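You operate a simulated robot arm through the tools that you are given. There is no shell and no other tool. Be economical: measure what you need, move in short steps, check, and stop when the job is done.

You run a simulated two-armed robot. Do the job below in one go: nothing can be reset, and whatever is moved stays where it is left.

Task
Take the 20.5 silver spacer from the top of the long grey bench and leave it on the shelf of the steel bench. Then put the steel shim with the largest size on its label from the top of the long grey bench on top of the red square holder. Then take the steel can labelled "paste" from the top of the steel bench and leave it on the top of the grey stand. Then fetch the green status tag and set it on the shelf under the long grey bench. Then put the oil can with the largest size on its label from the top of the long grey bench on the shelf of the steel bench. Then put the green lamp cap on the top of the long grey bench away on the end of the grey desk. Then take the red-ringed disc from the top of the cooling rack and put it on the shelf under the prep bench. Do these in the order given. Set down upright: steel can, green status tag, oil can.

It is judged by the outcome, as a careful person would: the job done as asked, and still so three seconds after it is handed in. It fails if anything else is knocked over, pushed out of place, dropped, spilled or broken. A push-on lid holds only when it is set on centred and level and pressed home; a screw cap is set on level and turned clockwise until tight.

Robot
Two 7-joint arms with two-finger parallel grippers on one trunk, on a base that drives. Base frame: it is fixed to the floor where the robot stands at the start and does not move with it; the origin is under the middle of the robot, x ahead of it, y to its left, z up; the surface under the hand at the start is at about z = 880. Readings come in mm, rad, newtons and seconds.
The left shoulder is at the start at [180, 171, 1086], the right one opposite. Places, roughly: end of the grey desk (15x22 cm) [-3660, -300, 880]; green lamp cap (5x5x4 cm) [800, -1000, 900]; green status tag [750, 2000, 1000]; oil can [750, -750, 1000]; red square holder (5x5x6 cm) [800, -200, 900]; red-ringed disc (6x6x2 cm) [-600, -2700, 800]; shelf of the steel bench [700, 1600, 300]; shelf under the long grey bench [600, -700, 400]; shelf under the prep bench (270x16 cm) [-1180, -2720, 380]; silver spacer [750, 250, 1000]; steel can [750, 1750, 1000]; steel shim [750, -250, 1000]; top of the grey stand [-3200, 2500, 900]. Payload 4.4 kg a hand.
The tool frame of a hand sits at the grasp point between the pads (the TCP): z along the fingers, y along the line on which they close. The tips reach 23 mm beyond it. Largest opening 94 mm; finger width 38, thickness 10; the body of the gripper, 54 by 96 mm, starts 39 mm behind the TCP.
Orientation is told as [roll, pitch, yaw] about the base's x, y, z axes, in that order, counted from this pose: with the fingers straight down and closing along the base's y, the tool's x points along the base's -x, its y along +y and its z along -z.

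Tools
- The arms move only by the tool move_arm. It takes "left_deltas", "right_deltas" or both (then of equal length, played together; a hand with none holds still); each is a list of rows, each a list of 6 numbers: the shift along the base's x, y, z in mm, then the turn, a rotation vector about the base's x, y, z in rad. In form: [[tx, ty, tz, rx, ry, rz], ...]. A call has 1 to 20 rows; each row shifts and turns the commanded pose from where the row before left it. "left_hand" and "right_hand" are, for a hand that has rows, the opening in per cent of the stroke, from 0 (shut) to 100 (fully open), set as the call begins (left out, the last holds). Rows are played at 5 a second. More than 50 mm and 0.15 rad between two rows, or a gripper value outside its range, and nothing of the call is played. Where a pose cannot be reached the arm comes as near as it can. A force on the tool above 40 N (or 10 N above the force at the start of the call, whichever is more), or a blocked arm, ends the call early, and 0.2 s more pass. The fingers move at their own pace (about 72 mm/s each) and stop on an object; they squeeze with about 39 N. The grip force told is the motor's: it shows also when the fingers shut on nothing. Time passes only in rows, and 0.2 s behind the last, so rows that do not move let the fingers close. The reply holds the time, the measured pose of the TCP, the force on the tool along the base axes, the opening and the grip force, in the units named above and with some noise, with the torque about the TCP (base axes, N m) and any sound that the robot's microphone picked up.
- Cameras (640 x 400 px; columns grow to the right, rows downward): "scene" is now at [314.9, -18, 1229.6]; the picture's right is [-0.20, -0.98, 0.00], its down [-0.45, 0.09, -0.89] and it looks along [0.87, -0.18, -0.46] (base axes); focal length 214 px, centre (320, 200). "left" rides on the left gripper at [86, -16, -74] in its tool frame; the picture's right is [0.18, 0.98, 0.00], its down [-0.58, 0.11, -0.81] and it looks along [-0.79, 0.15, 0.59] (tool axes); focal length 243 px, centre (320, 200). "right" rides on the right gripper at [87, 16, -74] in its tool frame; the picture's right is [-0.18, 0.98, 0.00], its down [-0.58, -0.11, -0.81] and it looks along [-0.79, -0.15, 0.59] (tool axes); focal length 243 px, centre (320, 200). There is no depth. A picture from a camera that has moved, and an enlarged one, comes with that camera's place and axes in the base frame and with its lens.
- get_image(camera): a new picture of that camera. It takes no simulated time.
- slide_trunk(by): slides the trunk up (or, below 0, down) by that many mm; the arms and the scene camera ride with it, the base frame stays. It gives what a move gives, with no picture.
- drive_base(legs): drives the robot by 1 to 6 legs, each [ahead, left, turn to the left] in mm, mm and rad, along the robot's own axes; the way and the turn of a leg run together, so that a leg with both is an arc; at most 1500 mm and 3.142 rad a leg. The arms and the cameras ride along, it lands a little off, and it stops where it bumps. It gives what a move gives.
- pan_tilt(pan, tilt): turns the head with the scene camera to pan (to the left, within 1.396 rad either way) and tilt (down, from -0.506 to 1.204), counted from straight ahead of the robot. It gives what a move gives.
- inspect(camera, box): a new picture of the part [left, top, right, bottom] of that camera's present view, enlarged. It takes no simulated time.
- sign_off(): hands the job in; it is judged then, once.

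Work in short steps. Places have to be worked out from the pictures, the camera data and where the tool is seen: move nearer, look again, correct. Check each grasp and each placing, and mend what went wrong. You have 207 turns and 190 pictures in all, those below and enlarged ones among them. Open the grippers and draw the arms clear of the work before you hand the job in, unless the task says otherwise.

The tools are called after "Emit:" as a command line: name --argument value ..., lists and objects as JSON in quotes. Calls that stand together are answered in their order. move_arm: Moves the arms, as the interface text tells. Its arguments: {"type":"object","properties":{"left_deltas":{"type":"array","items":{"type":"array","items":{"type":"number"}}},"left_hand":{"type":"number"},"right_deltas":{"type":"array","items":{"type":"array","items":{"type":"number"}}},"right_hand":{"type":"number"}},"required":[]} The other tools are called the same way: slide_trunk (by) slides the trunk up or down; drive_base (legs) drives the base; pan_tilt (pan, tilt) turns the head that bears the scene camera; get_image (camera) takes a picture; inspect (camera, box) takes an enlarged picture of a part of a camera's view; sign_off () hands the job in.

At the start:

```text
t: 0.0
left_eef_pos: [625.2, 117.5, 1167.0]
left_ee_rot: [0.0, 0.0, 0.0]
left_ft_force: [-0.9, -0.1, -0.7]
left_wrist_torque: [0.01, 0.0, 0.0]
left_grip_width: 93.9
left_grasp_force: 0.0
right_eef_pos: [422.0, -320.6, 1203.1]
right_ee_rot: [-0.001, 0.001, 0.001]
right_ft_force: [-0.4, -0.2, -0.1]
right_wrist_torque: [0.03, -0.01, -0.01]
right_grip_width: 93.8
right_grasp_force: 0.1
trunk travel left (down, up): [-104.0, 284.0]
robot x, y, heading: [0.7, -4.3, -0.001]
head pan, tilt: [-0.204, 0.475]
```

scene: 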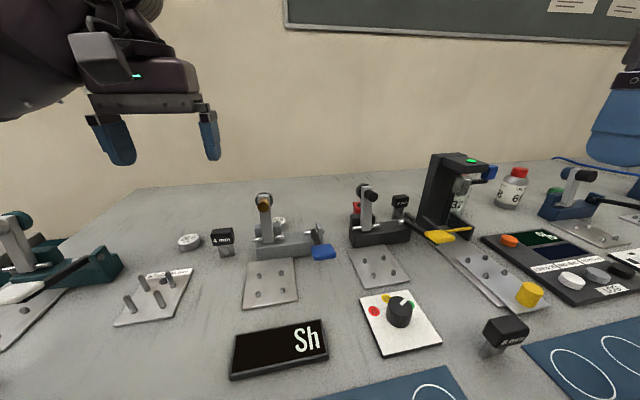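
right: 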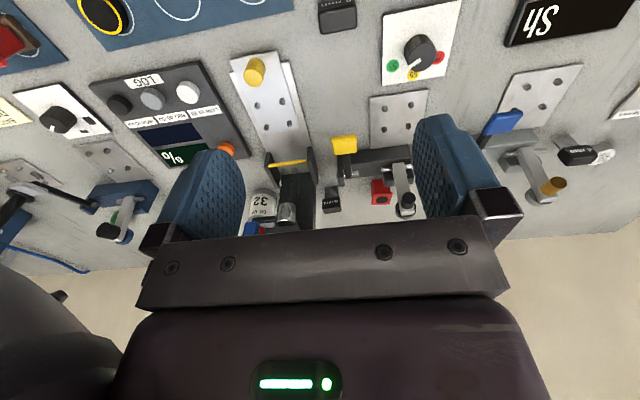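
left: 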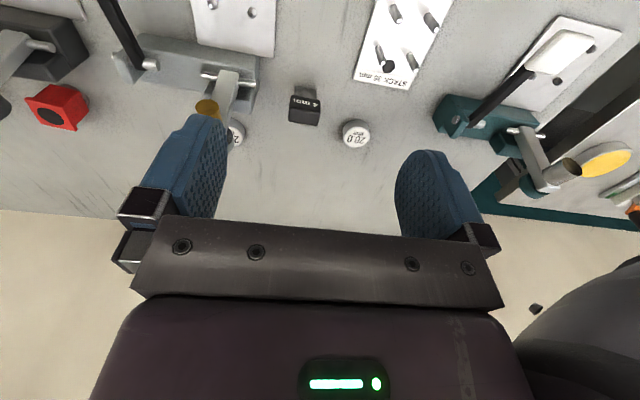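

I see two spacer-like discs near the left hand; I enlarge the views to read the labels.

Emit:
inspect --camera "left" --box '[200, 70, 440, 220]'

Emit:
inspect --camera "scene" --box '[140, 170, 440, 360]'

Emit:
inspect --camera "scene" --box '[400, 130, 640, 280]'

```text
2.67 times, centred on (320, 145) of left
camera zoom: at [539.6, 101.6, 1241.4], right [-0.18, 0.98, 0.0], down [0.58, 0.11, 0.81], along [0.79, 0.15, -0.59], focal length 647 px, centre (320, 347)
```

zoom: 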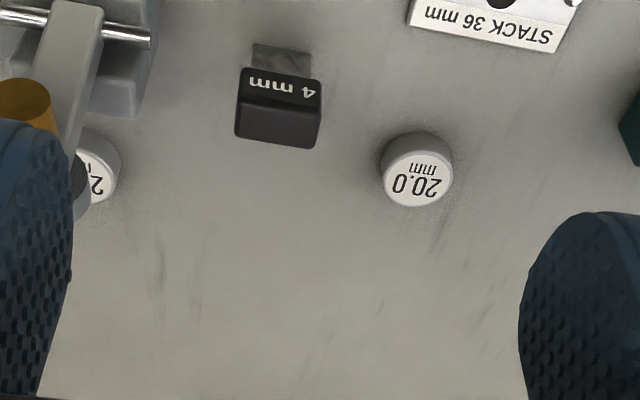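

```text
2.11 times, centred on (290, 265) of scene
camera zoom: at [314.9, -18.0, 1229.6], right [-0.2, -0.98, 0.0], down [-0.45, 0.09, -0.89], along [0.87, -0.18, -0.46], focal length 452 px, centre (383, 63)
```

zoom: 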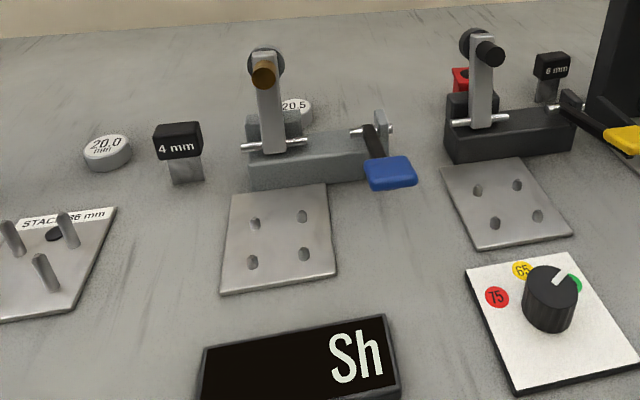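

```text
2.67 times, centred on (520, 205) of scene
camera zoom: at [314.9, -18.0, 1229.6], right [-0.2, -0.98, 0.0], down [-0.45, 0.09, -0.89], along [0.87, -0.18, -0.46], focal length 572 px, centre (-213, 187)
```

zoom: 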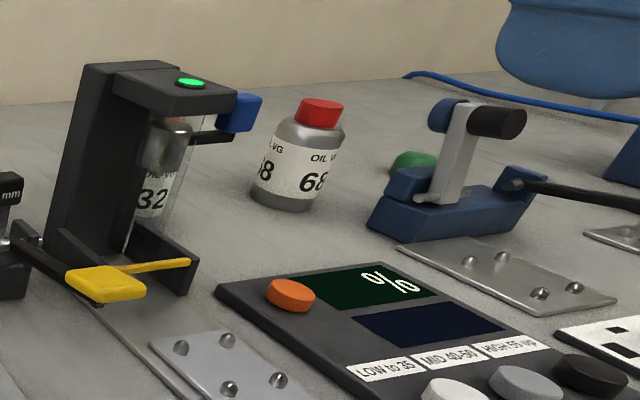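

20.5 is behind the grey clamp; there's a 6 mm shim, an 8 mm shim in front, and oil cans 68 and 32. I survey by panning.

Emit:
pan_tilt --pan -0.9 --tilt 0.5

Emit:
get_image --camera "scene"

Emit:
pan_tilt --pan 0.8 --tilt 0.4

Emit:
get_image --camera "scene"

Emit:
pan_tilt --pan 1.39 --tilt 0.3

Emit:
get_image --camera "scene"

```text
t: 1.1
left_eef_pos: [625.4, 117.4, 1167.3]
left_ee_rot: [-0.002, 0.001, 0.001]
left_ft_force: [-0.8, 0.3, -0.9]
left_wrist_torque: [0.01, 0.0, -0.02]
left_grip_width: 94.1
left_grasp_force: 0.0
right_eef_pos: [422.4, -320.0, 1202.3]
right_ee_rot: [0.0, 0.0, -0.001]
right_ft_force: [0.0, 1.2, -0.5]
right_wrist_torque: [0.01, 0.02, 0.0]
right_grip_width: 94.2
right_grasp_force: 0.0
trunk travel left (down, up): [-104.0, 284.0]
robot x, y, heading: [0.2, 3.2, 0.0]
head pan, tilt: [-0.901, 0.499]
```

```text
183 pictures are left
camera scene: at [281.9, -70.7, 1227.3], right [-0.78, -0.62, 0.0], down [-0.3, 0.37, -0.88], along [0.55, -0.69, -0.48], focal length 214 px, centre (320, 200)
```

scene: 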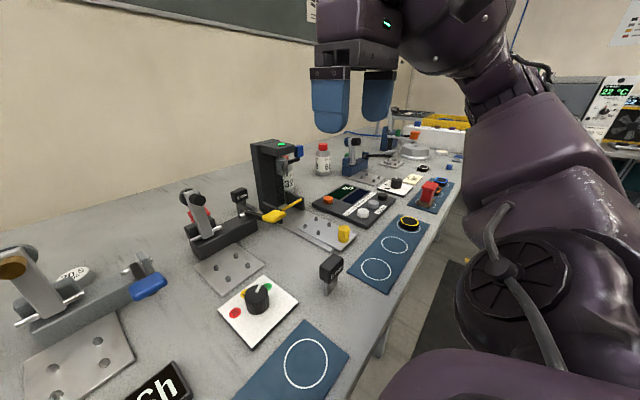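

```text
t: 2.8
left_eef_pos: [625.5, 116.9, 1168.7]
left_ee_rot: [-0.001, -0.001, 0.0]
left_ft_force: [-0.6, 0.2, -0.3]
left_wrist_torque: [0.01, -0.01, 0.01]
left_grip_width: 93.9
left_grasp_force: 0.2
right_eef_pos: [423.4, -318.5, 1203.0]
right_ee_rot: [0.001, 0.004, 0.0]
right_ft_force: [-0.7, 0.1, 0.0]
right_wrist_torque: [0.03, 0.02, 0.01]
right_grip_width: 94.1
right_grasp_force: 0.1
trunk travel left (down, up): [-104.0, 284.0]
robot x, y, heading: [-1.5, 0.4, 0.0]
head pan, tilt: [0.799, 0.4]
```

```text
182 pictures are left
camera scene: at [290.0, 66.9, 1236.5], right [0.72, -0.7, 0.0], down [-0.27, -0.28, -0.92], along [0.64, 0.66, -0.39], focal length 214 px, centre (320, 200)
```

scene: 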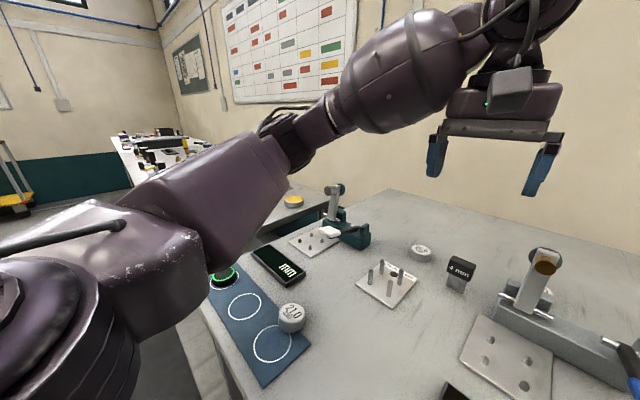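

```text
t: 3.8
left_eef_pos: [625.3, 116.3, 1168.1]
left_ee_rot: [0.0, 0.001, 0.0]
left_ft_force: [-0.2, 0.5, -1.0]
left_wrist_torque: [-0.01, 0.04, -0.03]
left_grip_width: 94.3
left_grasp_force: 0.0
right_eef_pos: [422.7, -319.1, 1204.0]
right_ee_rot: [0.0, 0.002, 0.001]
right_ft_force: [0.0, 0.3, -1.0]
right_wrist_torque: [-0.01, -0.02, 0.05]
right_grip_width: 93.9
right_grasp_force: 0.2
trunk travel left (down, up): [-104.0, 284.0]
robot x, y, heading: [-1.2, -1.3, -0.0]
head pan, tilt: [1.389, 0.3]
```

```text
181 pictures are left
camera scene: at [242.3, 92.3, 1245.7], right [0.98, -0.18, 0.0], down [-0.05, -0.29, -0.96], along [0.17, 0.94, -0.3], focal length 214 px, centre (320, 200)
```

scene: 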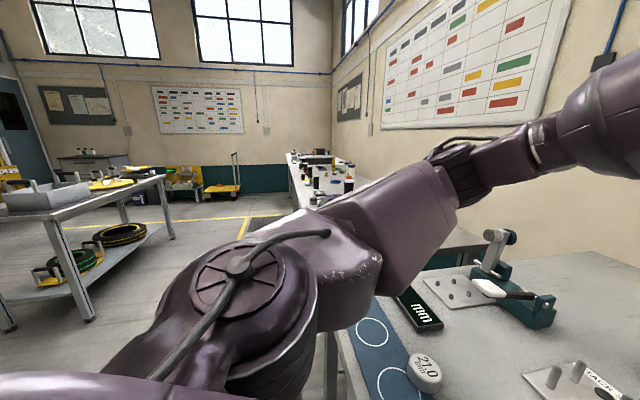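

20.5 lies around (834, -9). I shift the left hand above the clamp to look closer.

Emit:
move_arm --left_deltas '[[30, -40, 0, 0, 0, 0], [30, -40, 0, 0, 0, 0], [30, -40, -10, 0, 0, 0]]'

Emit:
get_image --camera "left"

Emit:
pan_tilt --pan 0.0 --tilt 0.55

Emit:
get_image --camera "scene"

```text
refused: row 3 steps farther than a row can; nothing moved
```

```text
180 pictures are left
camera left: at [539.6, 101.6, 1241.4], right [-0.18, 0.98, 0.0], down [0.58, 0.11, 0.81], along [0.79, 0.15, -0.59], focal length 243 px, centre (320, 200)
```

left: 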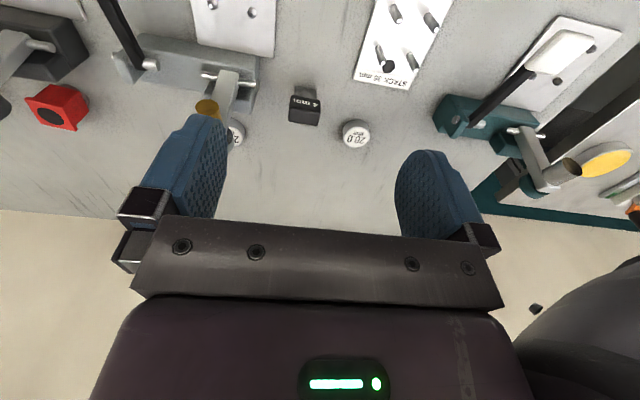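

```text
t: 5.3
left_eef_pos: [625.3, 117.0, 1167.6]
left_ee_rot: [0.001, 0.0, -0.002]
left_ft_force: [0.2, 0.2, 0.2]
left_wrist_torque: [-0.03, 0.0, -0.02]
left_grip_width: 94.3
left_grasp_force: 0.0
right_eef_pos: [422.8, -319.5, 1203.5]
right_ee_rot: [-0.001, 0.003, 0.001]
right_ft_force: [0.1, -0.7, 0.5]
right_wrist_torque: [-0.04, 0.03, 0.02]
right_grip_width: 94.4
right_grasp_force: 0.1
trunk travel left (down, up): [-104.0, 284.0]
robot x, y, heading: [-1.7, -1.0, -0.0]
head pan, tilt: [0.0, 0.55]
```

```text
179 pictures are left
camera scene: at [315.1, 0.6, 1222.8], right [0.0, -1.0, 0.0], down [-0.52, 0.0, -0.85], along [0.85, 0.0, -0.52], focal length 214 px, centre (320, 200)
```

scene: 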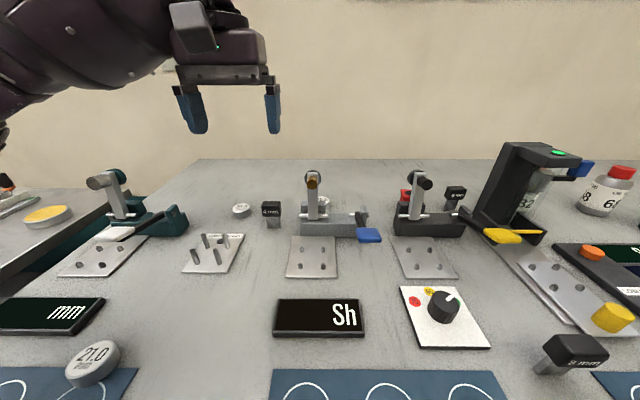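

I turn the left hand by -90° so its camera is on the +y side, clear of the clamp handle, and move over the spacer.

Emit:
move_arm --left_deltas '[[19, -11.5, -6, 0, 0, -0.1428], [19, -11.5, -6, 0, 0, -0.1428], [19, -11.5, -6, 0, 0, -0.1428], [19, -11.5, -6, 0, 0, -0.1428], [19, -11.5, -6, 0, 0, -0.1428], [19, -11.5, -6, 0, 0, -0.1428], [19, -11.5, -6, 0, 0, -0.1428], [19, -11.5, -6, 0, 0, -0.1428], [19, -11.5, -6, 0, 0, -0.1428], [19, -11.5, -6, 0, 0, -0.1428], [19, -11.5, -6, 0, 0, -0.1428]]' --left_hand 100

Emit:
get_image --camera "left"

Emit:
get_image --camera "scene"

```text
t: 7.7
left_eef_pos: [641.2, 47.4, 1109.5]
left_ee_rot: [0.001, -0.002, -1.307]
left_ft_force: [0.3, -0.5, -1.0]
left_wrist_torque: [0.05, -0.01, 0.02]
left_grip_width: 94.0
left_grasp_force: 0.0
left hand out of reach, approached as far as the arm can: row 7, 8, 9, 10, 11
right_eef_pos: [423.3, -321.3, 1203.2]
right_ee_rot: [0.001, 0.002, 0.001]
right_ft_force: [0.6, -0.4, -0.7]
right_wrist_torque: [-0.03, 0.01, 0.01]
right_grip_width: 94.0
right_grasp_force: 0.1
trunk travel left (down, up): [-104.0, 284.0]
robot x, y, heading: [0.6, -0.3, -0.004]
head pan, tilt: [0.0, 0.55]
```

```text
178 pictures are left
camera left: at [603.8, 127.7, 1182.8], right [0.9, 0.43, 0.0], down [0.26, -0.53, 0.81], along [0.35, -0.73, -0.59], focal length 243 px, centre (320, 200)
```

left: 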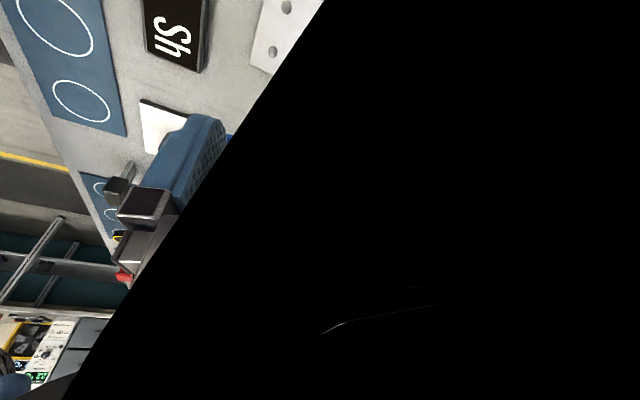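

```text
177 pictures are left
camera scene: at [315.7, -0.6, 1222.6], right [0.0, -1.0, 0.0], down [-0.52, 0.0, -0.85], along [0.85, 0.0, -0.52], focal length 214 px, centre (320, 200)
```

scene: 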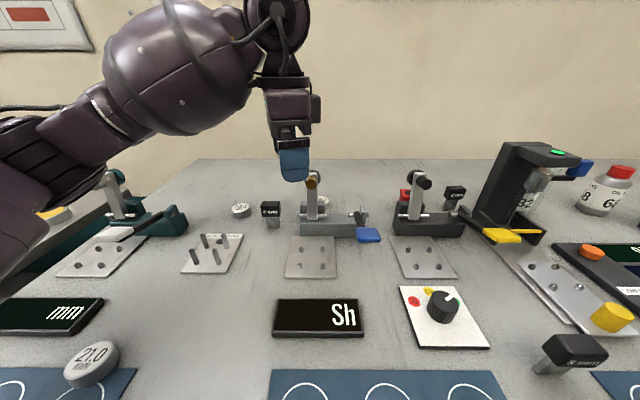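

Yaw -90 isn't well reachable here. I go back to yaw 0 higher up, then drive right so that the target is on the left hand's good side.

Emit:
move_arm --left_deltas '[[0, 7, 8, 0, 0, 0.145], [0, 7, 8, 0, 0, 0.145], [0, 7, 8, 0, 0, 0.145], [0, 7, 8, 0, 0, 0.145], [0, 7, 8, 0, 0, 0.145], [0, 7, 8, 0, 0, 0.145], [0, 7, 8, 0, 0, 0.145], [0, 7, 8, 0, 0, 0.145], [0, 7, 0, 0, 0, 0.145]]'

Emit:
drive_base --legs '[[0, -250, 0]]'

Emit:
get_image --camera "scene"

```text
t: 9.7
left_eef_pos: [641.1, 110.8, 1173.5]
left_ee_rot: [0.0, -0.001, -0.006]
left_ft_force: [-0.3, 0.1, -0.8]
left_wrist_torque: [0.0, 0.05, 0.03]
left_grip_width: 94.0
left_grasp_force: 0.1
right_eef_pos: [422.7, -319.4, 1203.1]
right_ee_rot: [0.0, 0.001, 0.0]
right_ft_force: [0.1, -0.4, -0.4]
right_wrist_torque: [-0.02, -0.02, -0.01]
right_grip_width: 94.1
right_grasp_force: 0.0
trunk travel left (down, up): [-104.0, 284.0]
robot x, y, heading: [-2.2, -4.4, 0.001]
head pan, tilt: [0.0, 0.55]
```

```text
t: 12.5
left_eef_pos: [638.9, -141.7, 1172.9]
left_ee_rot: [-0.001, -0.002, -0.018]
left_ft_force: [-0.4, -1.2, 1.0]
left_wrist_torque: [0.01, 0.01, -0.04]
left_grip_width: 93.9
left_grasp_force: 0.1
right_eef_pos: [419.0, -570.2, 1202.9]
right_ee_rot: [-0.001, 0.001, -0.008]
right_ft_force: [-0.8, 0.2, 0.8]
right_wrist_torque: [-0.03, 0.01, 0.0]
right_grip_width: 93.8
right_grasp_force: 0.1
trunk travel left (down, up): [-104.0, 284.0]
robot x, y, heading: [-2.9, -244.5, -0.006]
head pan, tilt: [0.0, 0.55]
```

```text
176 pictures are left
camera scene: at [314.2, -249.0, 1222.8], right [-0.01, -1.0, 0.0], down [-0.52, 0.0, -0.85], along [0.85, -0.01, -0.52], focal length 214 px, centre (320, 200)
```

scene: 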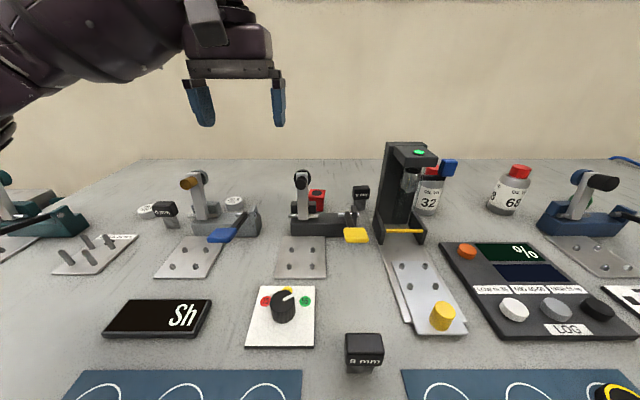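

Triangulated: 20.5 at about (834, -9, ~900), clamp lever knob at (718, 18, 1026), which is well in front. I go over the spacer with yaw +90 this time.

Emit:
move_arm --left_deltas '[[17.7, 12.1, -5.7, 0, 0, 0.1435], [17.7, 12.1, -5.7, 0, 0, 0.1435], [17.7, 12.1, -5.7, 0, 0, 0.1435], [17.7, 12.1, -5.7, 0, 0, 0.1435], [17.7, 12.1, -5.7, 0, 0, 0.1435], [17.7, 12.1, -5.7, 0, 0, 0.1435], [17.7, 12.1, -5.7, 0, 0, 0.1435], [17.7, 12.1, -5.7, 0, 0, 0.1435], [17.7, 12.1, -5.7, 0, 0, 0.1435], [17.7, 12.1, -5.7, 0, 0, 0.1435], [17.7, 12.1, -5.7, 0, 0, 0.1435]]'

Emit:
get_image --camera "left"

Emit:
get_image --camera "scene"

```text
t: 14.9
left_eef_pos: [837.5, -7.3, 1109.4]
left_ee_rot: [0.003, 0.0, 1.564]
left_ft_force: [-0.3, 0.8, 0.0]
left_wrist_torque: [0.02, -0.02, -0.01]
left_grip_width: 94.1
left_grasp_force: 0.0
right_eef_pos: [419.1, -569.2, 1202.5]
right_ee_rot: [-0.001, 0.001, -0.009]
right_ft_force: [-1.2, 0.4, -0.1]
right_wrist_torque: [0.01, -0.01, 0.01]
right_grip_width: 93.8
right_grasp_force: 0.1
trunk travel left (down, up): [-104.0, 284.0]
robot x, y, heading: [-3.9, -247.0, -0.01]
head pan, tilt: [0.0, 0.55]
```

```text
175 pictures are left
camera left: at [854.3, -93.5, 1183.4], right [-0.98, -0.18, 0.0], down [-0.1, 0.58, 0.81], along [-0.14, 0.79, -0.59], focal length 243 px, centre (320, 200)
```

left: 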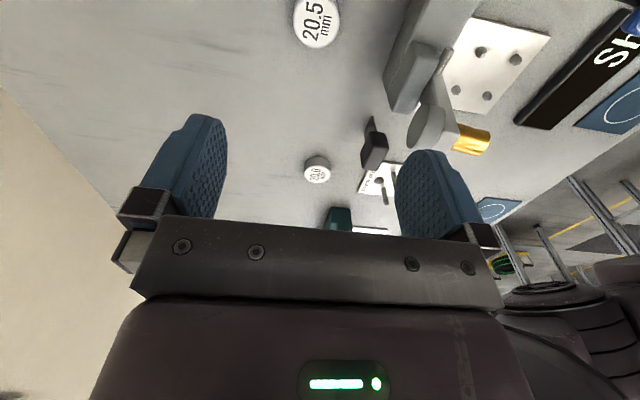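

```text
174 pictures are left
camera scene: at [314.5, -248.7, 1222.6], right [-0.01, -1.0, 0.0], down [-0.52, 0.0, -0.85], along [0.85, -0.01, -0.52], focal length 214 px, centre (320, 200)
```

scene: 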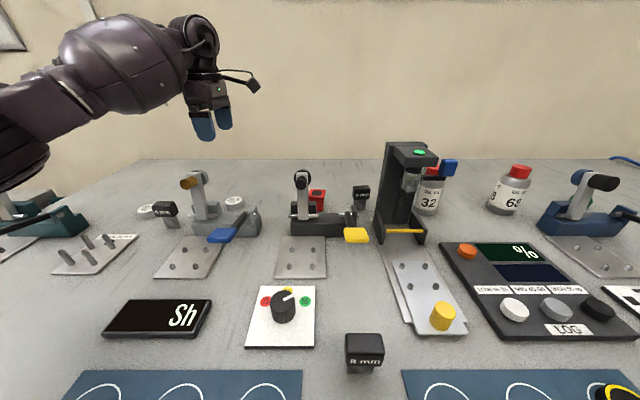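

The spacer is at about (842, -7), the clamp is clear (back edge x≈755). I centre and descend.

Emit:
move_arm --left_deltas '[[4, 0, -45, 0, 0, 0], [0, 0, -45, 0, 0, 0], [0, 0, -45, 0, 0, 0], [0, 0, -40, 0, 0, 0], [0, 0, 0, 0, 0, 0]]'

Emit:
get_image --camera "left"

Emit:
inspect --camera "scene" --box '[120, 100, 320, 280]'

```text
t: 16.1
left_eef_pos: [839.3, -5.2, 937.3]
left_ee_rot: [-0.001, -0.003, 1.563]
left_ft_force: [-0.4, 0.2, -0.7]
left_wrist_torque: [0.01, -0.02, 0.01]
left_grip_width: 94.1
left_grasp_force: 0.2
right_eef_pos: [419.8, -569.7, 1202.8]
right_ee_rot: [-0.001, 0.001, -0.007]
right_ft_force: [-0.5, 0.2, 0.0]
right_wrist_torque: [-0.01, 0.0, -0.06]
right_grip_width: 94.0
right_grasp_force: 0.1
trunk travel left (down, up): [-104.0, 284.0]
robot x, y, heading: [3.2, -244.8, -0.006]
head pan, tilt: [0.0, 0.55]
```

```text
173 pictures are left
camera left: at [856.7, -91.2, 1011.8], right [-0.98, -0.17, 0.0], down [-0.1, 0.58, 0.81], along [-0.14, 0.79, -0.59], focal length 243 px, centre (320, 200)
```

left: 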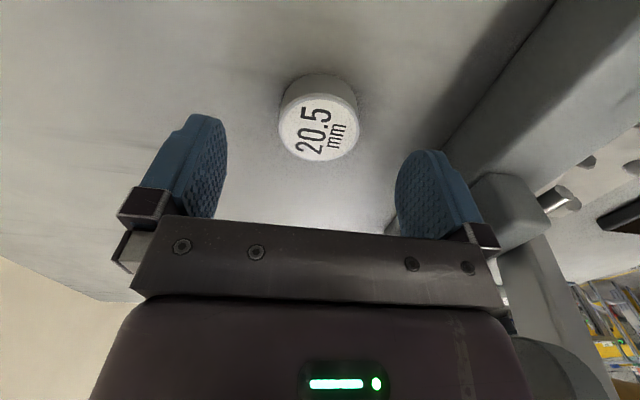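

```text
2.22 times, centred on (220, 190) of scene
camera zoom: at [313.8, -248.6, 1223.1], right [-0.01, -1.0, 0.0], down [-0.52, 0.0, -0.85], along [0.85, -0.01, -0.52], focal length 477 px, centre (542, 222)
```

zoom: 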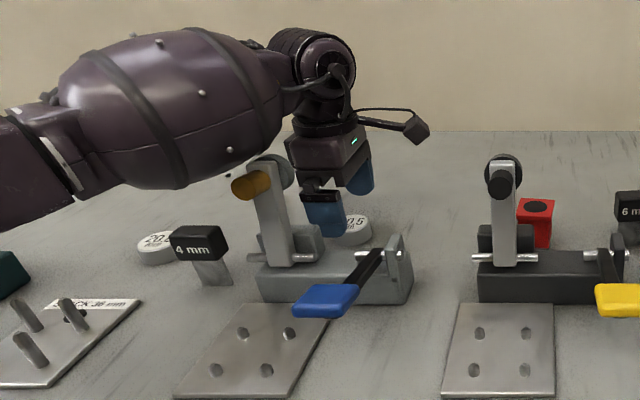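

Well centred; descend to grasp height (TCP ≈ 906) and close.

Emit:
move_arm --left_deltas '[[3, -3, -16, 0, 0, 0], [0, 0, -14, 0, 0, 0], [0, 0, 0, 0, 0, 0]]'

Emit:
move_arm --left_deltas '[[0, 0, 0, 0, 0, 0], [0, 0, 0, 0, 0, 0], [0, 0, 0, 0, 0, 0]]' --left_hand 0

Emit:
get_image --camera "left"

```text
t: 17.1
left_eef_pos: [848.9, -7.7, 936.0]
left_ee_rot: [-0.045, 0.015, 1.573]
left_ft_force: [-0.9, -0.7, -0.1]
left_wrist_torque: [0.01, -0.01, -0.03]
left_grip_width: 93.9
left_grasp_force: 0.1
right_eef_pos: [418.1, -570.2, 1202.6]
right_ee_rot: [0.003, 0.003, -0.005]
right_ft_force: [0.7, 0.3, -0.2]
right_wrist_torque: [0.03, 0.02, 0.0]
right_grip_width: 93.9
right_grasp_force: 0.1
trunk travel left (down, up): [-104.0, 284.0]
robot x, y, heading: [3.3, -244.0, -0.001]
head pan, tilt: [0.0, 0.55]
stopped in row 3 (left hand): the arm was blocked; the commanded pose is now the measured one
```

```text
t: 17.9
left_eef_pos: [847.9, -5.6, 937.8]
left_ee_rot: [-0.044, 0.012, 1.571]
left_ft_force: [0.5, 0.9, 0.3]
left_wrist_torque: [0.01, 0.01, -0.01]
left_grip_width: 0.0
left_grasp_force: 21.3
right_eef_pos: [416.3, -568.0, 1205.2]
right_ee_rot: [-0.001, -0.003, -0.005]
right_ft_force: [0.5, 0.2, -0.6]
right_wrist_torque: [0.01, 0.02, 0.0]
right_grip_width: 93.7
right_grasp_force: 0.1
trunk travel left (down, up): [-104.0, 284.0]
robot x, y, heading: [-1.9, -243.3, -0.008]
head pan, tilt: [0.0, 0.55]
```

```text
171 pictures are left
camera left: at [861.3, -90.4, 1012.4], right [-0.98, -0.18, -0.04], down [-0.14, 0.59, 0.79], along [-0.12, 0.78, -0.61], focal length 243 px, centre (320, 200)
```

left: 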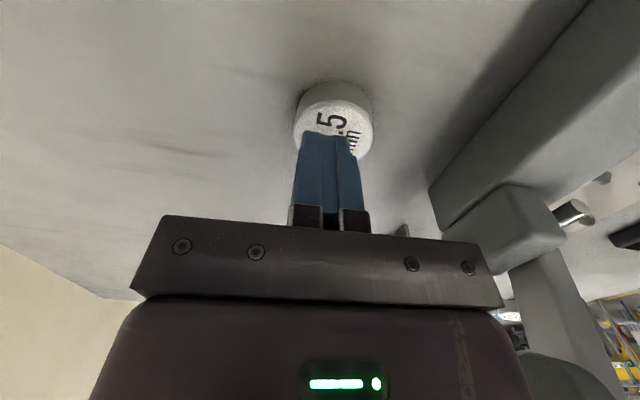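

The forearm touched the clamp lever. I open, back up, raise the trunk so the forearm comes down more steeply, and check the clamp.

Emit:
move_arm --left_deltas '[[0, 0, 45, 0, 0, 0], [-5, 0, 45, 0, 0, 0], [0, 0, 45, 0, 0, 0], [0, 0, 40, 0.045, 0, 0], [0, 0, 0, 0, 0, 0]]' --left_hand 100

Emit:
slide_trunk --by 220

Emit:
get_image --camera "scene"

```text
t: 19.1
left_eef_pos: [842.9, -5.6, 1096.3]
left_ee_rot: [-0.023, -0.037, 1.569]
left_ft_force: [-0.1, 0.4, -0.1]
left_wrist_torque: [-0.04, -0.01, -0.02]
left_grip_width: 93.9
left_grasp_force: 0.0
right_eef_pos: [420.2, -568.2, 1201.7]
right_ee_rot: [0.0, 0.003, -0.006]
right_ft_force: [0.7, 1.2, -1.2]
right_wrist_torque: [0.0, 0.0, -0.02]
right_grip_width: 94.2
right_grasp_force: 0.0
trunk travel left (down, up): [-104.0, 284.0]
robot x, y, heading: [-1.8, -246.0, -0.007]
head pan, tilt: [0.0, 0.55]
```

```text
t: 21.4
left_eef_pos: [767.7, -7.3, 1481.5]
left_ee_rot: [-0.245, -0.034, 1.575]
left_ft_force: [0.6, 0.3, -0.1]
left_wrist_torque: [0.0, -0.02, -0.03]
left_grip_width: 94.0
left_grasp_force: 0.0
right_eef_pos: [419.7, -568.4, 1423.2]
right_ee_rot: [0.0, 0.001, -0.008]
right_ft_force: [0.6, 0.3, 1.0]
right_wrist_torque: [-0.03, 0.01, 0.0]
right_grip_width: 94.1
right_grasp_force: 0.1
trunk travel left (down, up): [-324.0, 64.0]
robot x, y, heading: [3.4, -247.7, -0.006]
head pan, tilt: [0.0, 0.55]
```

```text
170 pictures are left
camera scene: at [148.9, -246.9, 1467.0], right [-0.01, -1.0, 0.0], down [-0.52, 0.0, -0.85], along [0.85, -0.01, -0.52], focal length 214 px, centre (320, 200)
```

scene: 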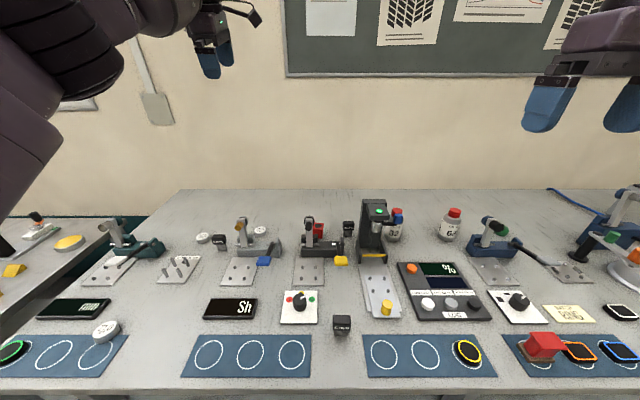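

The trunk leans back as it rises, and the left hand got tilted. I level it and return over the spacer, checking reach.

Emit:
move_arm --left_deltas '[[15, 0, -45, -0.017, 0.12, 0], [15, 0, -45, -0.017, 0.12, 0], [15, 0, -45, 0, 0, 0], [15, 0, -45, 0, 0, 0], [14, 0, -45, 0, 0, 0], [0, 0, -45, 0, 0, 0], [0, 0, -45, 0, 0, 0], [0, 0, -45, 0, 0, 0], [0, 0, 0, 0, 0, 0]]'

Emit:
get_image --camera "scene"

```text
t: 23.4
left_eef_pos: [793.4, -5.8, 1117.4]
left_ee_rot: [-0.004, -0.001, 1.572]
left_ft_force: [-0.5, 0.1, 0.0]
left_wrist_torque: [0.01, -0.02, 0.0]
left_grip_width: 94.0
left_grasp_force: 0.2
left hand out of reach, approached as far as the arm can: row 1, 2, 4, 5, 6
right_eef_pos: [419.2, -568.4, 1423.3]
right_ee_rot: [0.0, 0.001, -0.008]
right_ft_force: [0.6, -0.6, -0.9]
right_wrist_torque: [0.01, -0.01, -0.01]
right_grip_width: 94.0
right_grasp_force: 0.0
trunk travel left (down, up): [-324.0, 64.0]
robot x, y, heading: [-0.6, -244.5, -0.009]
head pan, tilt: [0.0, 0.55]
```

```text
169 pictures are left
camera scene: at [148.1, -247.0, 1467.3], right [-0.01, -1.0, 0.0], down [-0.52, 0.0, -0.85], along [0.85, -0.01, -0.52], focal length 214 px, centre (320, 200)
```

scene: 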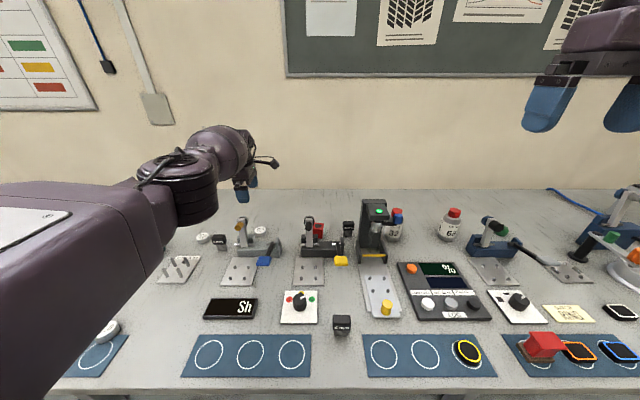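

I try to advance over the spacer from here with the raised trunk, to see whether the forearm now slopes clear of the lever.

Emit:
move_arm --left_deltas '[[25, 0, 0, 0, 0, 0], [25, 0, -20, 0, 0, 0], [0, 0, -40, 0, 0, 0], [0, 0, 0, 0, 0, 0]]'

Emit:
inspect --camera "scene" --box '[100, 120, 340, 280]'

Emit:
get_image --camera "left"

```text
t: 24.4
left_eef_pos: [786.9, -7.7, 1059.0]
left_ee_rot: [-0.003, -0.001, 1.571]
left_ft_force: [-0.2, -0.2, 0.2]
left_wrist_torque: [-0.04, -0.01, -0.03]
left_grip_width: 93.9
left_grasp_force: 0.1
left hand out of reach, approached as far as the arm can: row 1, 2, 3
right_eef_pos: [420.2, -568.0, 1422.6]
right_ee_rot: [0.0, 0.001, -0.007]
right_ft_force: [-0.1, 1.0, 0.6]
right_wrist_torque: [-0.02, -0.02, -0.02]
right_grip_width: 93.8
right_grasp_force: 0.0
trunk travel left (down, up): [-324.0, 64.0]
robot x, y, heading: [1.7, -243.5, -0.002]
head pan, tilt: [0.0, 0.55]
```

```text
2.50 times, centred on (220, 200) of scene
camera zoom: at [148.6, -246.6, 1467.2], right [-0.01, -1.0, 0.0], down [-0.52, 0.0, -0.85], along [0.85, -0.01, -0.52], focal length 536 px, centre (570, 200)
```

zoom: 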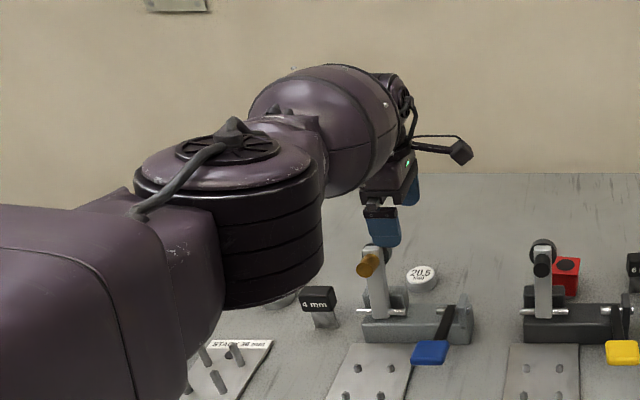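

```text
167 pictures are left
camera left: at [804.7, -91.8, 1133.1], right [-0.98, -0.18, -0.01], down [-0.11, 0.58, 0.81], along [-0.15, 0.79, -0.59], focal length 243 px, centre (320, 200)
```

left: 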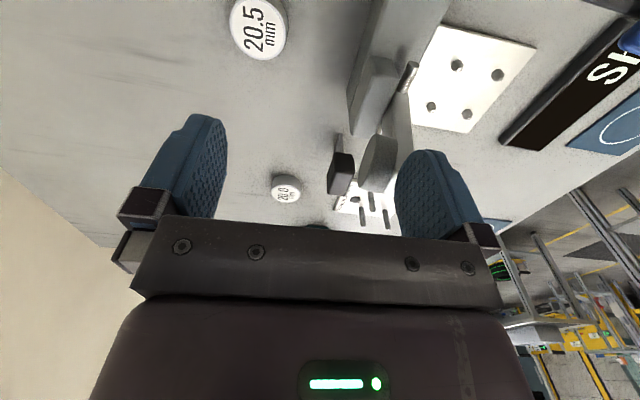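

The arm is over-stretched with the raised trunk. I retract, back off, lower the trunk again and go round to the left so the forearm comes from the side, clear of the lever.

Emit:
move_arm --left_deltas '[[0, 0, 45, 0, 0, -0.14], [0, 5, 45, 0, 0, -0.14], [-10, 5, 45, 0, 0, -0.14], [-20, 5, 45, 0, 0, -0.14], [-20, 0, 45, 0, 0, -0.14], [-20, 0, 45, 0, 0, -0.14], [-20, 0, 45, 0, 0, -0.14], [-20, 0, 40, 0, 0, 0], [-20, 0, 0, 0, 0, 0], [0, 0, 0, 0, 0, 0]]'

Emit:
drive_base --legs '[[-250, 0, 0], [0, 690, 0]]'

Emit:
slide_trunk --by -220

Emit:
get_image --camera "scene"

```text
t: 26.6
left_eef_pos: [752.2, 10.1, 1427.2]
left_ee_rot: [-0.004, -0.003, 0.592]
left_ft_force: [0.1, 0.4, 1.1]
left_wrist_torque: [-0.02, -0.01, 0.0]
left_grip_width: 93.9
left_grasp_force: 0.1
left hand out of reach, approached as far as the arm can: row 1, 2, 3, 4, 5, 6, 7, 8, 9
right_eef_pos: [420.2, -568.3, 1423.9]
right_ee_rot: [0.001, 0.001, -0.006]
right_ft_force: [0.4, 0.2, 0.0]
right_wrist_torque: [0.02, -0.02, 0.01]
right_grip_width: 93.8
right_grasp_force: 0.0
trunk travel left (down, up): [-324.0, 64.0]
robot x, y, heading: [1.8, -245.3, -0.009]
head pan, tilt: [0.0, 0.55]
```

```text
t: 34.5
left_eef_pos: [496.2, 704.3, 1426.7]
left_ee_rot: [-0.004, -0.002, 0.601]
left_ft_force: [-0.9, 0.1, 0.0]
left_wrist_torque: [-0.02, 0.03, 0.0]
left_grip_width: 94.0
left_grasp_force: 0.1
right_eef_pos: [168.3, 120.4, 1422.8]
right_ee_rot: [0.0, -0.001, 0.001]
right_ft_force: [0.1, -0.1, -0.1]
right_wrist_torque: [0.0, -0.01, 0.01]
right_grip_width: 94.1
right_grasp_force: 0.0
trunk travel left (down, up): [-324.0, 64.0]
robot x, y, heading: [-251.9, 437.6, 0.001]
head pan, tilt: [0.0, 0.55]
```

```text
t: 36.4
left_eef_pos: [586.3, 703.9, 919.5]
left_ee_rot: [0.243, 0.362, 0.642]
left_ft_force: [-0.8, 1.9, 5.3]
left_wrist_torque: [-0.12, -0.21, 0.1]
left_grip_width: 92.8
left_grasp_force: 0.1
right_eef_pos: [174.7, 122.4, 1218.9]
right_ee_rot: [0.0, 0.021, 0.003]
right_ft_force: [-0.2, 1.3, 0.9]
right_wrist_torque: [-0.01, -0.03, 0.03]
right_grip_width: 93.9
right_grasp_force: 0.0
trunk travel left (down, up): [-127.0, 262.0]
robot x, y, heading: [-253.4, 443.1, 0.005]
head pan, tilt: [0.0, 0.55]
stopped: the force on the tool passed its limit at 116 N (the readings are from after the stop); the commanded pose is now the measured one
```

```text
166 pictures are left
camera scene: at [36.4, 442.2, 1250.7], right [0.0, -1.0, 0.0], down [-0.52, 0.0, -0.85], along [0.85, 0.0, -0.52], focal length 214 px, centre (320, 200)
```

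scene: 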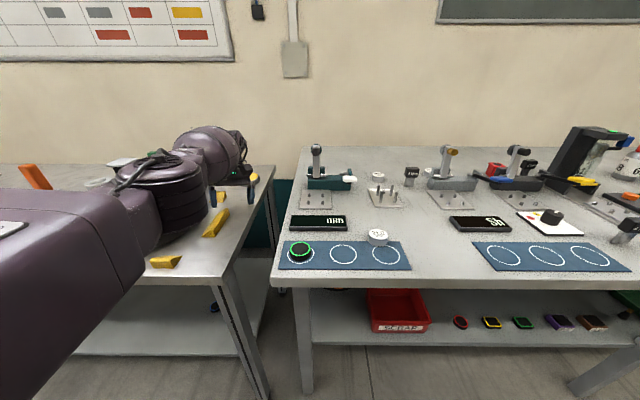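

The stretched left arm swung down and touched something. I lift it straight up at once and look at what was touched.

Emit:
move_arm --left_deltas '[[0, 0, 30, 0, 0, 0], [0, 0, 45, 0, 0, 0], [0, 0, 45, 0, 0, 0], [0, 0, 45, 0, 0, 0], [0, 0, 0, 0, 0, 0]]'

Emit:
get_image --camera "left"

Emit:
pan_tilt --pan 0.7 --tilt 0.5

Emit:
get_image --camera "scene"

```text
t: 37.6
left_eef_pos: [586.9, 705.3, 1063.2]
left_ee_rot: [0.246, 0.367, 0.643]
left_ft_force: [-0.5, 0.7, -0.4]
left_wrist_torque: [0.0, 0.02, 0.04]
left_grip_width: 94.0
left_grasp_force: 0.0
left hand out of reach, approached as far as the arm can: row 2, 4
right_eef_pos: [178.5, 123.3, 1216.5]
right_ee_rot: [0.0, 0.027, 0.003]
right_ft_force: [0.4, -0.4, -0.4]
right_wrist_torque: [-0.05, 0.05, 0.01]
right_grip_width: 94.0
right_grasp_force: 0.1
trunk travel left (down, up): [-127.0, 262.0]
robot x, y, heading: [-252.9, 442.5, 0.004]
head pan, tilt: [0.0, 0.55]
```

```text
165 pictures are left
camera left: at [564.2, 646.3, 1157.0], right [-0.64, 0.71, 0.29], down [0.72, 0.43, 0.55], along [0.27, 0.56, -0.79], focal length 243 px, centre (320, 200)
```

left: 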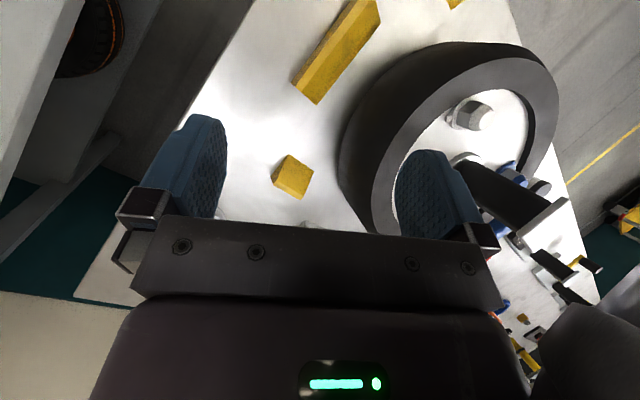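

```text
t: 38.6
left_eef_pos: [587.3, 702.5, 1065.5]
left_ee_rot: [0.243, 0.362, 0.64]
left_ft_force: [0.1, -0.1, -0.4]
left_wrist_torque: [0.02, 0.05, -0.02]
left_grip_width: 93.9
left_grasp_force: 0.1
right_eef_pos: [176.2, 121.7, 1217.8]
right_ee_rot: [-0.001, 0.024, 0.001]
right_ft_force: [0.3, 0.7, -0.7]
right_wrist_torque: [-0.02, 0.03, 0.01]
right_grip_width: 94.0
right_grasp_force: 0.1
trunk travel left (down, up): [-127.0, 262.0]
robot x, y, heading: [-254.6, 439.2, -0.006]
head pan, tilt: [0.7, 0.499]
```

```text
164 pictures are left
camera scene: at [17.6, 499.7, 1255.1], right [0.65, -0.76, 0.0], down [-0.37, -0.31, -0.88], along [0.67, 0.57, -0.48], focal length 214 px, centre (320, 200)
```

scene: 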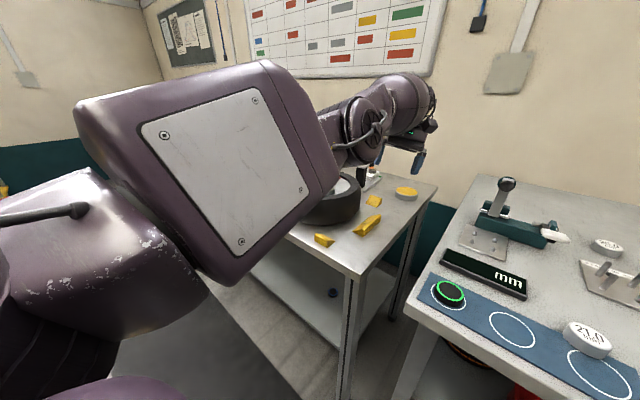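

Nothing appears overturned; the fingers evidently met the bench top. I bring the left hand back to a comfortable level pose near the body.

Emit:
move_arm --left_deltas '[[-21, -15, 10, 0, 0, -0.128], [-21, -15, 10, 0, 0, -0.128], [-21, -15, 10, 0, 0, -0.128], [-21, -15, 10, 0, 0, -0.128], [-21, -15, 10, 0, 0, -0.128], [-21, -15, 10, 0, -0.1207, 0], [-21, -15, 10, 0, -0.1207, 0], [-21, -15, 10, 0, -0.1207, 0], [-21, -15, 10, -0.1215, 0, 0], [-21, -15, 10, -0.1215, 0, 0], [0, 0, 0, 0, 0, 0]]'

Emit:
slide_trunk --by -20

Emit:
get_image --camera "scene"

```text
t: 41.0
left_eef_pos: [377.0, 552.4, 1164.0]
left_ee_rot: [0.0, 0.002, 0.0]
left_ft_force: [-0.4, -1.0, 0.3]
left_wrist_torque: [-0.01, 0.0, 0.02]
left_grip_width: 94.0
left_grasp_force: 0.0
right_eef_pos: [175.6, 120.7, 1217.3]
right_ee_rot: [0.001, 0.023, 0.001]
right_ft_force: [0.2, -0.1, -0.5]
right_wrist_torque: [-0.03, -0.02, 0.0]
right_grip_width: 93.9
right_grasp_force: 0.0
trunk travel left (down, up): [-127.0, 262.0]
robot x, y, heading: [-254.9, 439.0, -0.002]
head pan, tilt: [0.7, 0.499]
```

```text
t: 41.7
left_eef_pos: [374.8, 551.6, 1149.1]
left_ee_rot: [0.001, -0.003, -0.001]
left_ft_force: [-1.8, 0.1, 1.4]
left_wrist_torque: [0.0, -0.02, -0.01]
left_grip_width: 93.9
left_grasp_force: 0.0
right_eef_pos: [173.6, 123.0, 1201.4]
right_ee_rot: [0.0, 0.019, 0.001]
right_ft_force: [-0.1, 0.7, -0.1]
right_wrist_torque: [-0.02, -0.07, 0.02]
right_grip_width: 94.1
right_grasp_force: 0.0
trunk travel left (down, up): [-107.0, 282.0]
robot x, y, heading: [-254.4, 439.7, 0.003]
head pan, tilt: [0.7, 0.499]
```

```text
163 pictures are left
camera scene: at [34.8, 500.0, 1231.7], right [0.65, -0.76, 0.0], down [-0.36, -0.31, -0.88], along [0.67, 0.57, -0.48], focal length 214 px, centre (320, 200)
```

scene: 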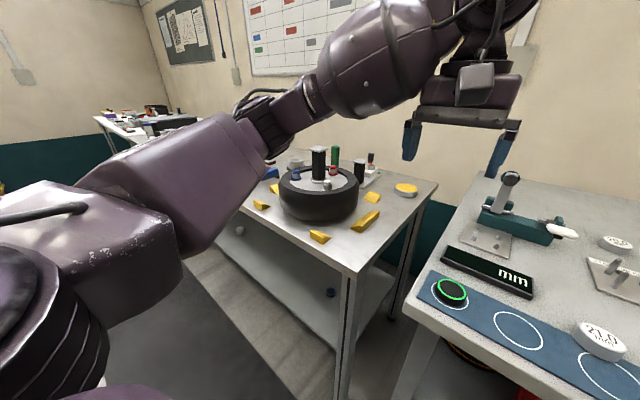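

Bench objects look undisturbed. Now I drive ahead at y≈440 and turn right 0.5 rad so the left forearm reaches the spacer from the left side.

Emit:
drive_base --legs '[[250, 0, 0], [0, 0, -0.5]]'

Emit:
pan_tilt --pan 0.0 --tilt 0.5

Emit:
get_image --camera "scene"

```text
t: 45.0
left_eef_pos: [609.6, 241.1, 1145.7]
left_ee_rot: [0.004, 0.004, -0.489]
left_ft_force: [-0.3, -0.7, -0.2]
left_wrist_torque: [0.03, 0.0, 0.03]
left_grip_width: 93.9
left_grasp_force: 0.1
right_eef_pos: [230.4, -43.3, 1199.1]
right_ee_rot: [0.002, 0.025, -0.489]
right_ft_force: [-0.4, -1.3, 0.2]
right_wrist_torque: [-0.01, 0.01, 0.01]
right_grip_width: 94.2
right_grasp_force: 0.0
trunk travel left (down, up): [-107.0, 282.0]
robot x, y, heading: [2.3, 440.4, -0.488]
head pan, tilt: [0.7, 0.499]
```

```text
t: 46.0
left_eef_pos: [609.6, 241.6, 1145.5]
left_ee_rot: [0.002, 0.002, -0.488]
left_ft_force: [-0.1, -0.2, 0.1]
left_wrist_torque: [-0.01, 0.01, 0.03]
left_grip_width: 93.8
left_grasp_force: 0.1
right_eef_pos: [229.6, -43.0, 1198.9]
right_ee_rot: [0.002, 0.024, -0.488]
right_ft_force: [0.0, -0.2, -0.7]
right_wrist_torque: [0.02, -0.01, -0.03]
right_grip_width: 93.9
right_grasp_force: 0.0
trunk travel left (down, up): [-107.0, 282.0]
robot x, y, heading: [1.2, 441.5, -0.487]
head pan, tilt: [0.0, 0.499]
```

```text
162 pictures are left
camera scene: at [277.0, 294.6, 1230.3], right [-0.47, -0.88, 0.0], down [-0.42, 0.22, -0.88], along [0.78, -0.41, -0.48], focal length 214 px, centre (320, 200)
```

scene: 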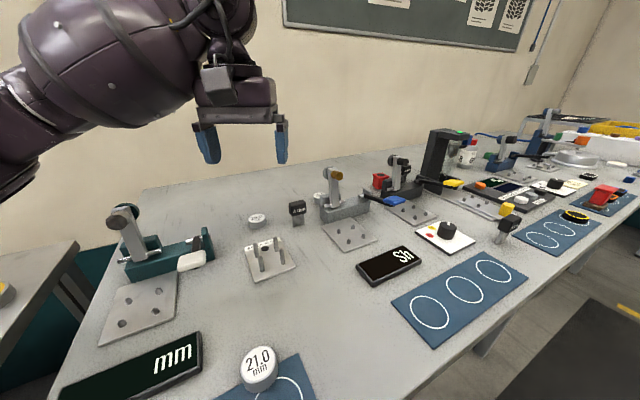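

Good vantage. I move the left hand over the spacer with yaw ≈1.2.

Emit:
move_arm --left_deltas '[[19.4, -20.8, -4.6, 0, 0, 0.1407], [19.4, -20.8, -4.6, 0, 0, 0.1407], [19.4, -20.8, -4.6, 0, 0, 0.1407], [19.4, -20.8, -4.6, 0, 0, 0.1407], [19.4, -20.8, -4.6, 0, 0, 0.1407], [19.4, -20.8, -4.6, 0, 0, 0.1407], [19.4, -20.8, -4.6, 0, 0, 0.1407], [19.4, -20.8, -4.6, 0, 0, 0.1407], [19.4, -20.8, -4.6, 0, 0, 0.1407], [19.4, -20.8, -4.6, 0, 0, 0.1407], [19.4, -20.8, -4.6, 0, 0, 0.1407], [19.4, -20.8, -4.6, 0, 0, 0.1407], [0, 0, 0, 0, 0, 0]]'

Emit:
get_image --camera "scene"

Emit:
get_image --camera "left"

```text
t: 48.8
left_eef_pos: [798.8, 47.8, 1058.7]
left_ee_rot: [0.001, 0.003, 1.201]
left_ft_force: [-0.6, 0.6, -0.6]
left_wrist_torque: [-0.01, 0.01, 0.01]
left_grip_width: 93.9
left_grasp_force: 0.0
left hand out of reach, approached as far as the arm can: row 10, 11, 12
right_eef_pos: [229.4, -42.4, 1199.0]
right_ee_rot: [0.0, 0.022, -0.489]
right_ft_force: [-0.4, -0.7, 0.2]
right_wrist_torque: [0.03, 0.0, 0.01]
right_grip_width: 93.9
right_grasp_force: 0.1
trunk travel left (down, up): [-107.0, 282.0]
robot x, y, heading: [-0.5, 438.9, -0.489]
head pan, tilt: [0.0, 0.499]
```

```text
161 pictures are left
camera scene: at [276.9, 295.1, 1230.6], right [-0.47, -0.88, 0.0], down [-0.42, 0.22, -0.88], along [0.78, -0.41, -0.48], focal length 214 px, centre (320, 200)
```

scene: 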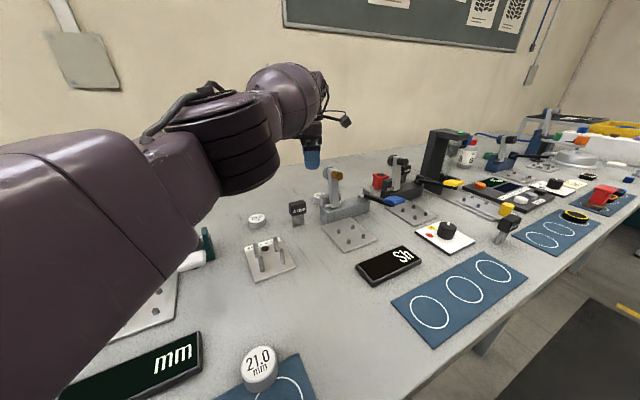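

```text
160 pictures are left
camera left: at [784.4, -37.9, 1131.9], right [-0.98, 0.18, 0.0], down [0.11, 0.58, 0.8], along [0.15, 0.79, -0.59], focal length 243 px, centre (320, 200)
```

left: 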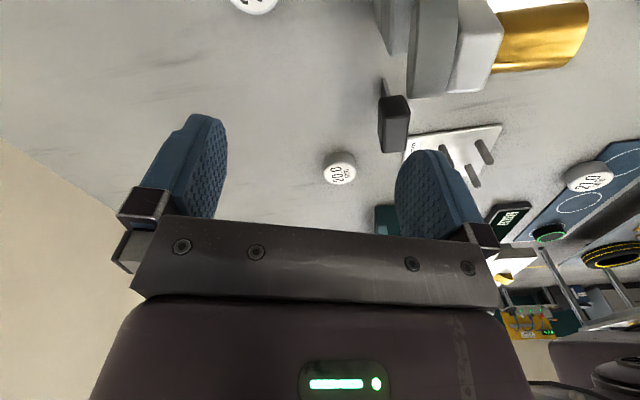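

I need ~100 mm more reach: raise a bit and shift the base along -y.

Emit:
move_arm --left_deltas '[[-10, 0, 40, 0, 0, 0], [0, 0, 20, 0, 0, 0]]'

Emit:
drive_base --legs '[[56, -106, 0]]'

```text
t: 49.4
left_eef_pos: [788.7, 50.7, 1114.0]
left_ee_rot: [0.0, 0.004, 1.201]
left_ft_force: [0.8, 0.4, -1.3]
left_wrist_torque: [-0.02, 0.02, 0.03]
left_grip_width: 94.0
left_grasp_force: 0.0
right_eef_pos: [231.3, -41.0, 1198.3]
right_ee_rot: [0.0, 0.025, -0.489]
right_ft_force: [0.9, -0.5, -0.3]
right_wrist_torque: [-0.02, 0.03, 0.01]
right_grip_width: 94.1
right_grasp_force: 0.1
trunk travel left (down, up): [-107.0, 282.0]
robot x, y, heading: [-5.7, 439.6, -0.49]
head pan, tilt: [0.0, 0.499]
```

```text
t: 51.0
left_eef_pos: [789.1, -70.3, 1116.2]
left_ee_rot: [-0.001, 0.003, 1.202]
left_ft_force: [0.6, -0.9, -0.1]
left_wrist_torque: [0.03, 0.0, -0.02]
left_grip_width: 94.0
left_grasp_force: 0.1
right_eef_pos: [231.7, -162.6, 1198.4]
right_ee_rot: [0.001, 0.023, -0.487]
right_ft_force: [0.6, -0.6, -0.4]
right_wrist_torque: [-0.03, -0.01, 0.02]
right_grip_width: 93.9
right_grasp_force: 0.0
trunk travel left (down, up): [-107.0, 282.0]
robot x, y, heading: [-2.6, 319.9, -0.487]
head pan, tilt: [0.0, 0.499]
```

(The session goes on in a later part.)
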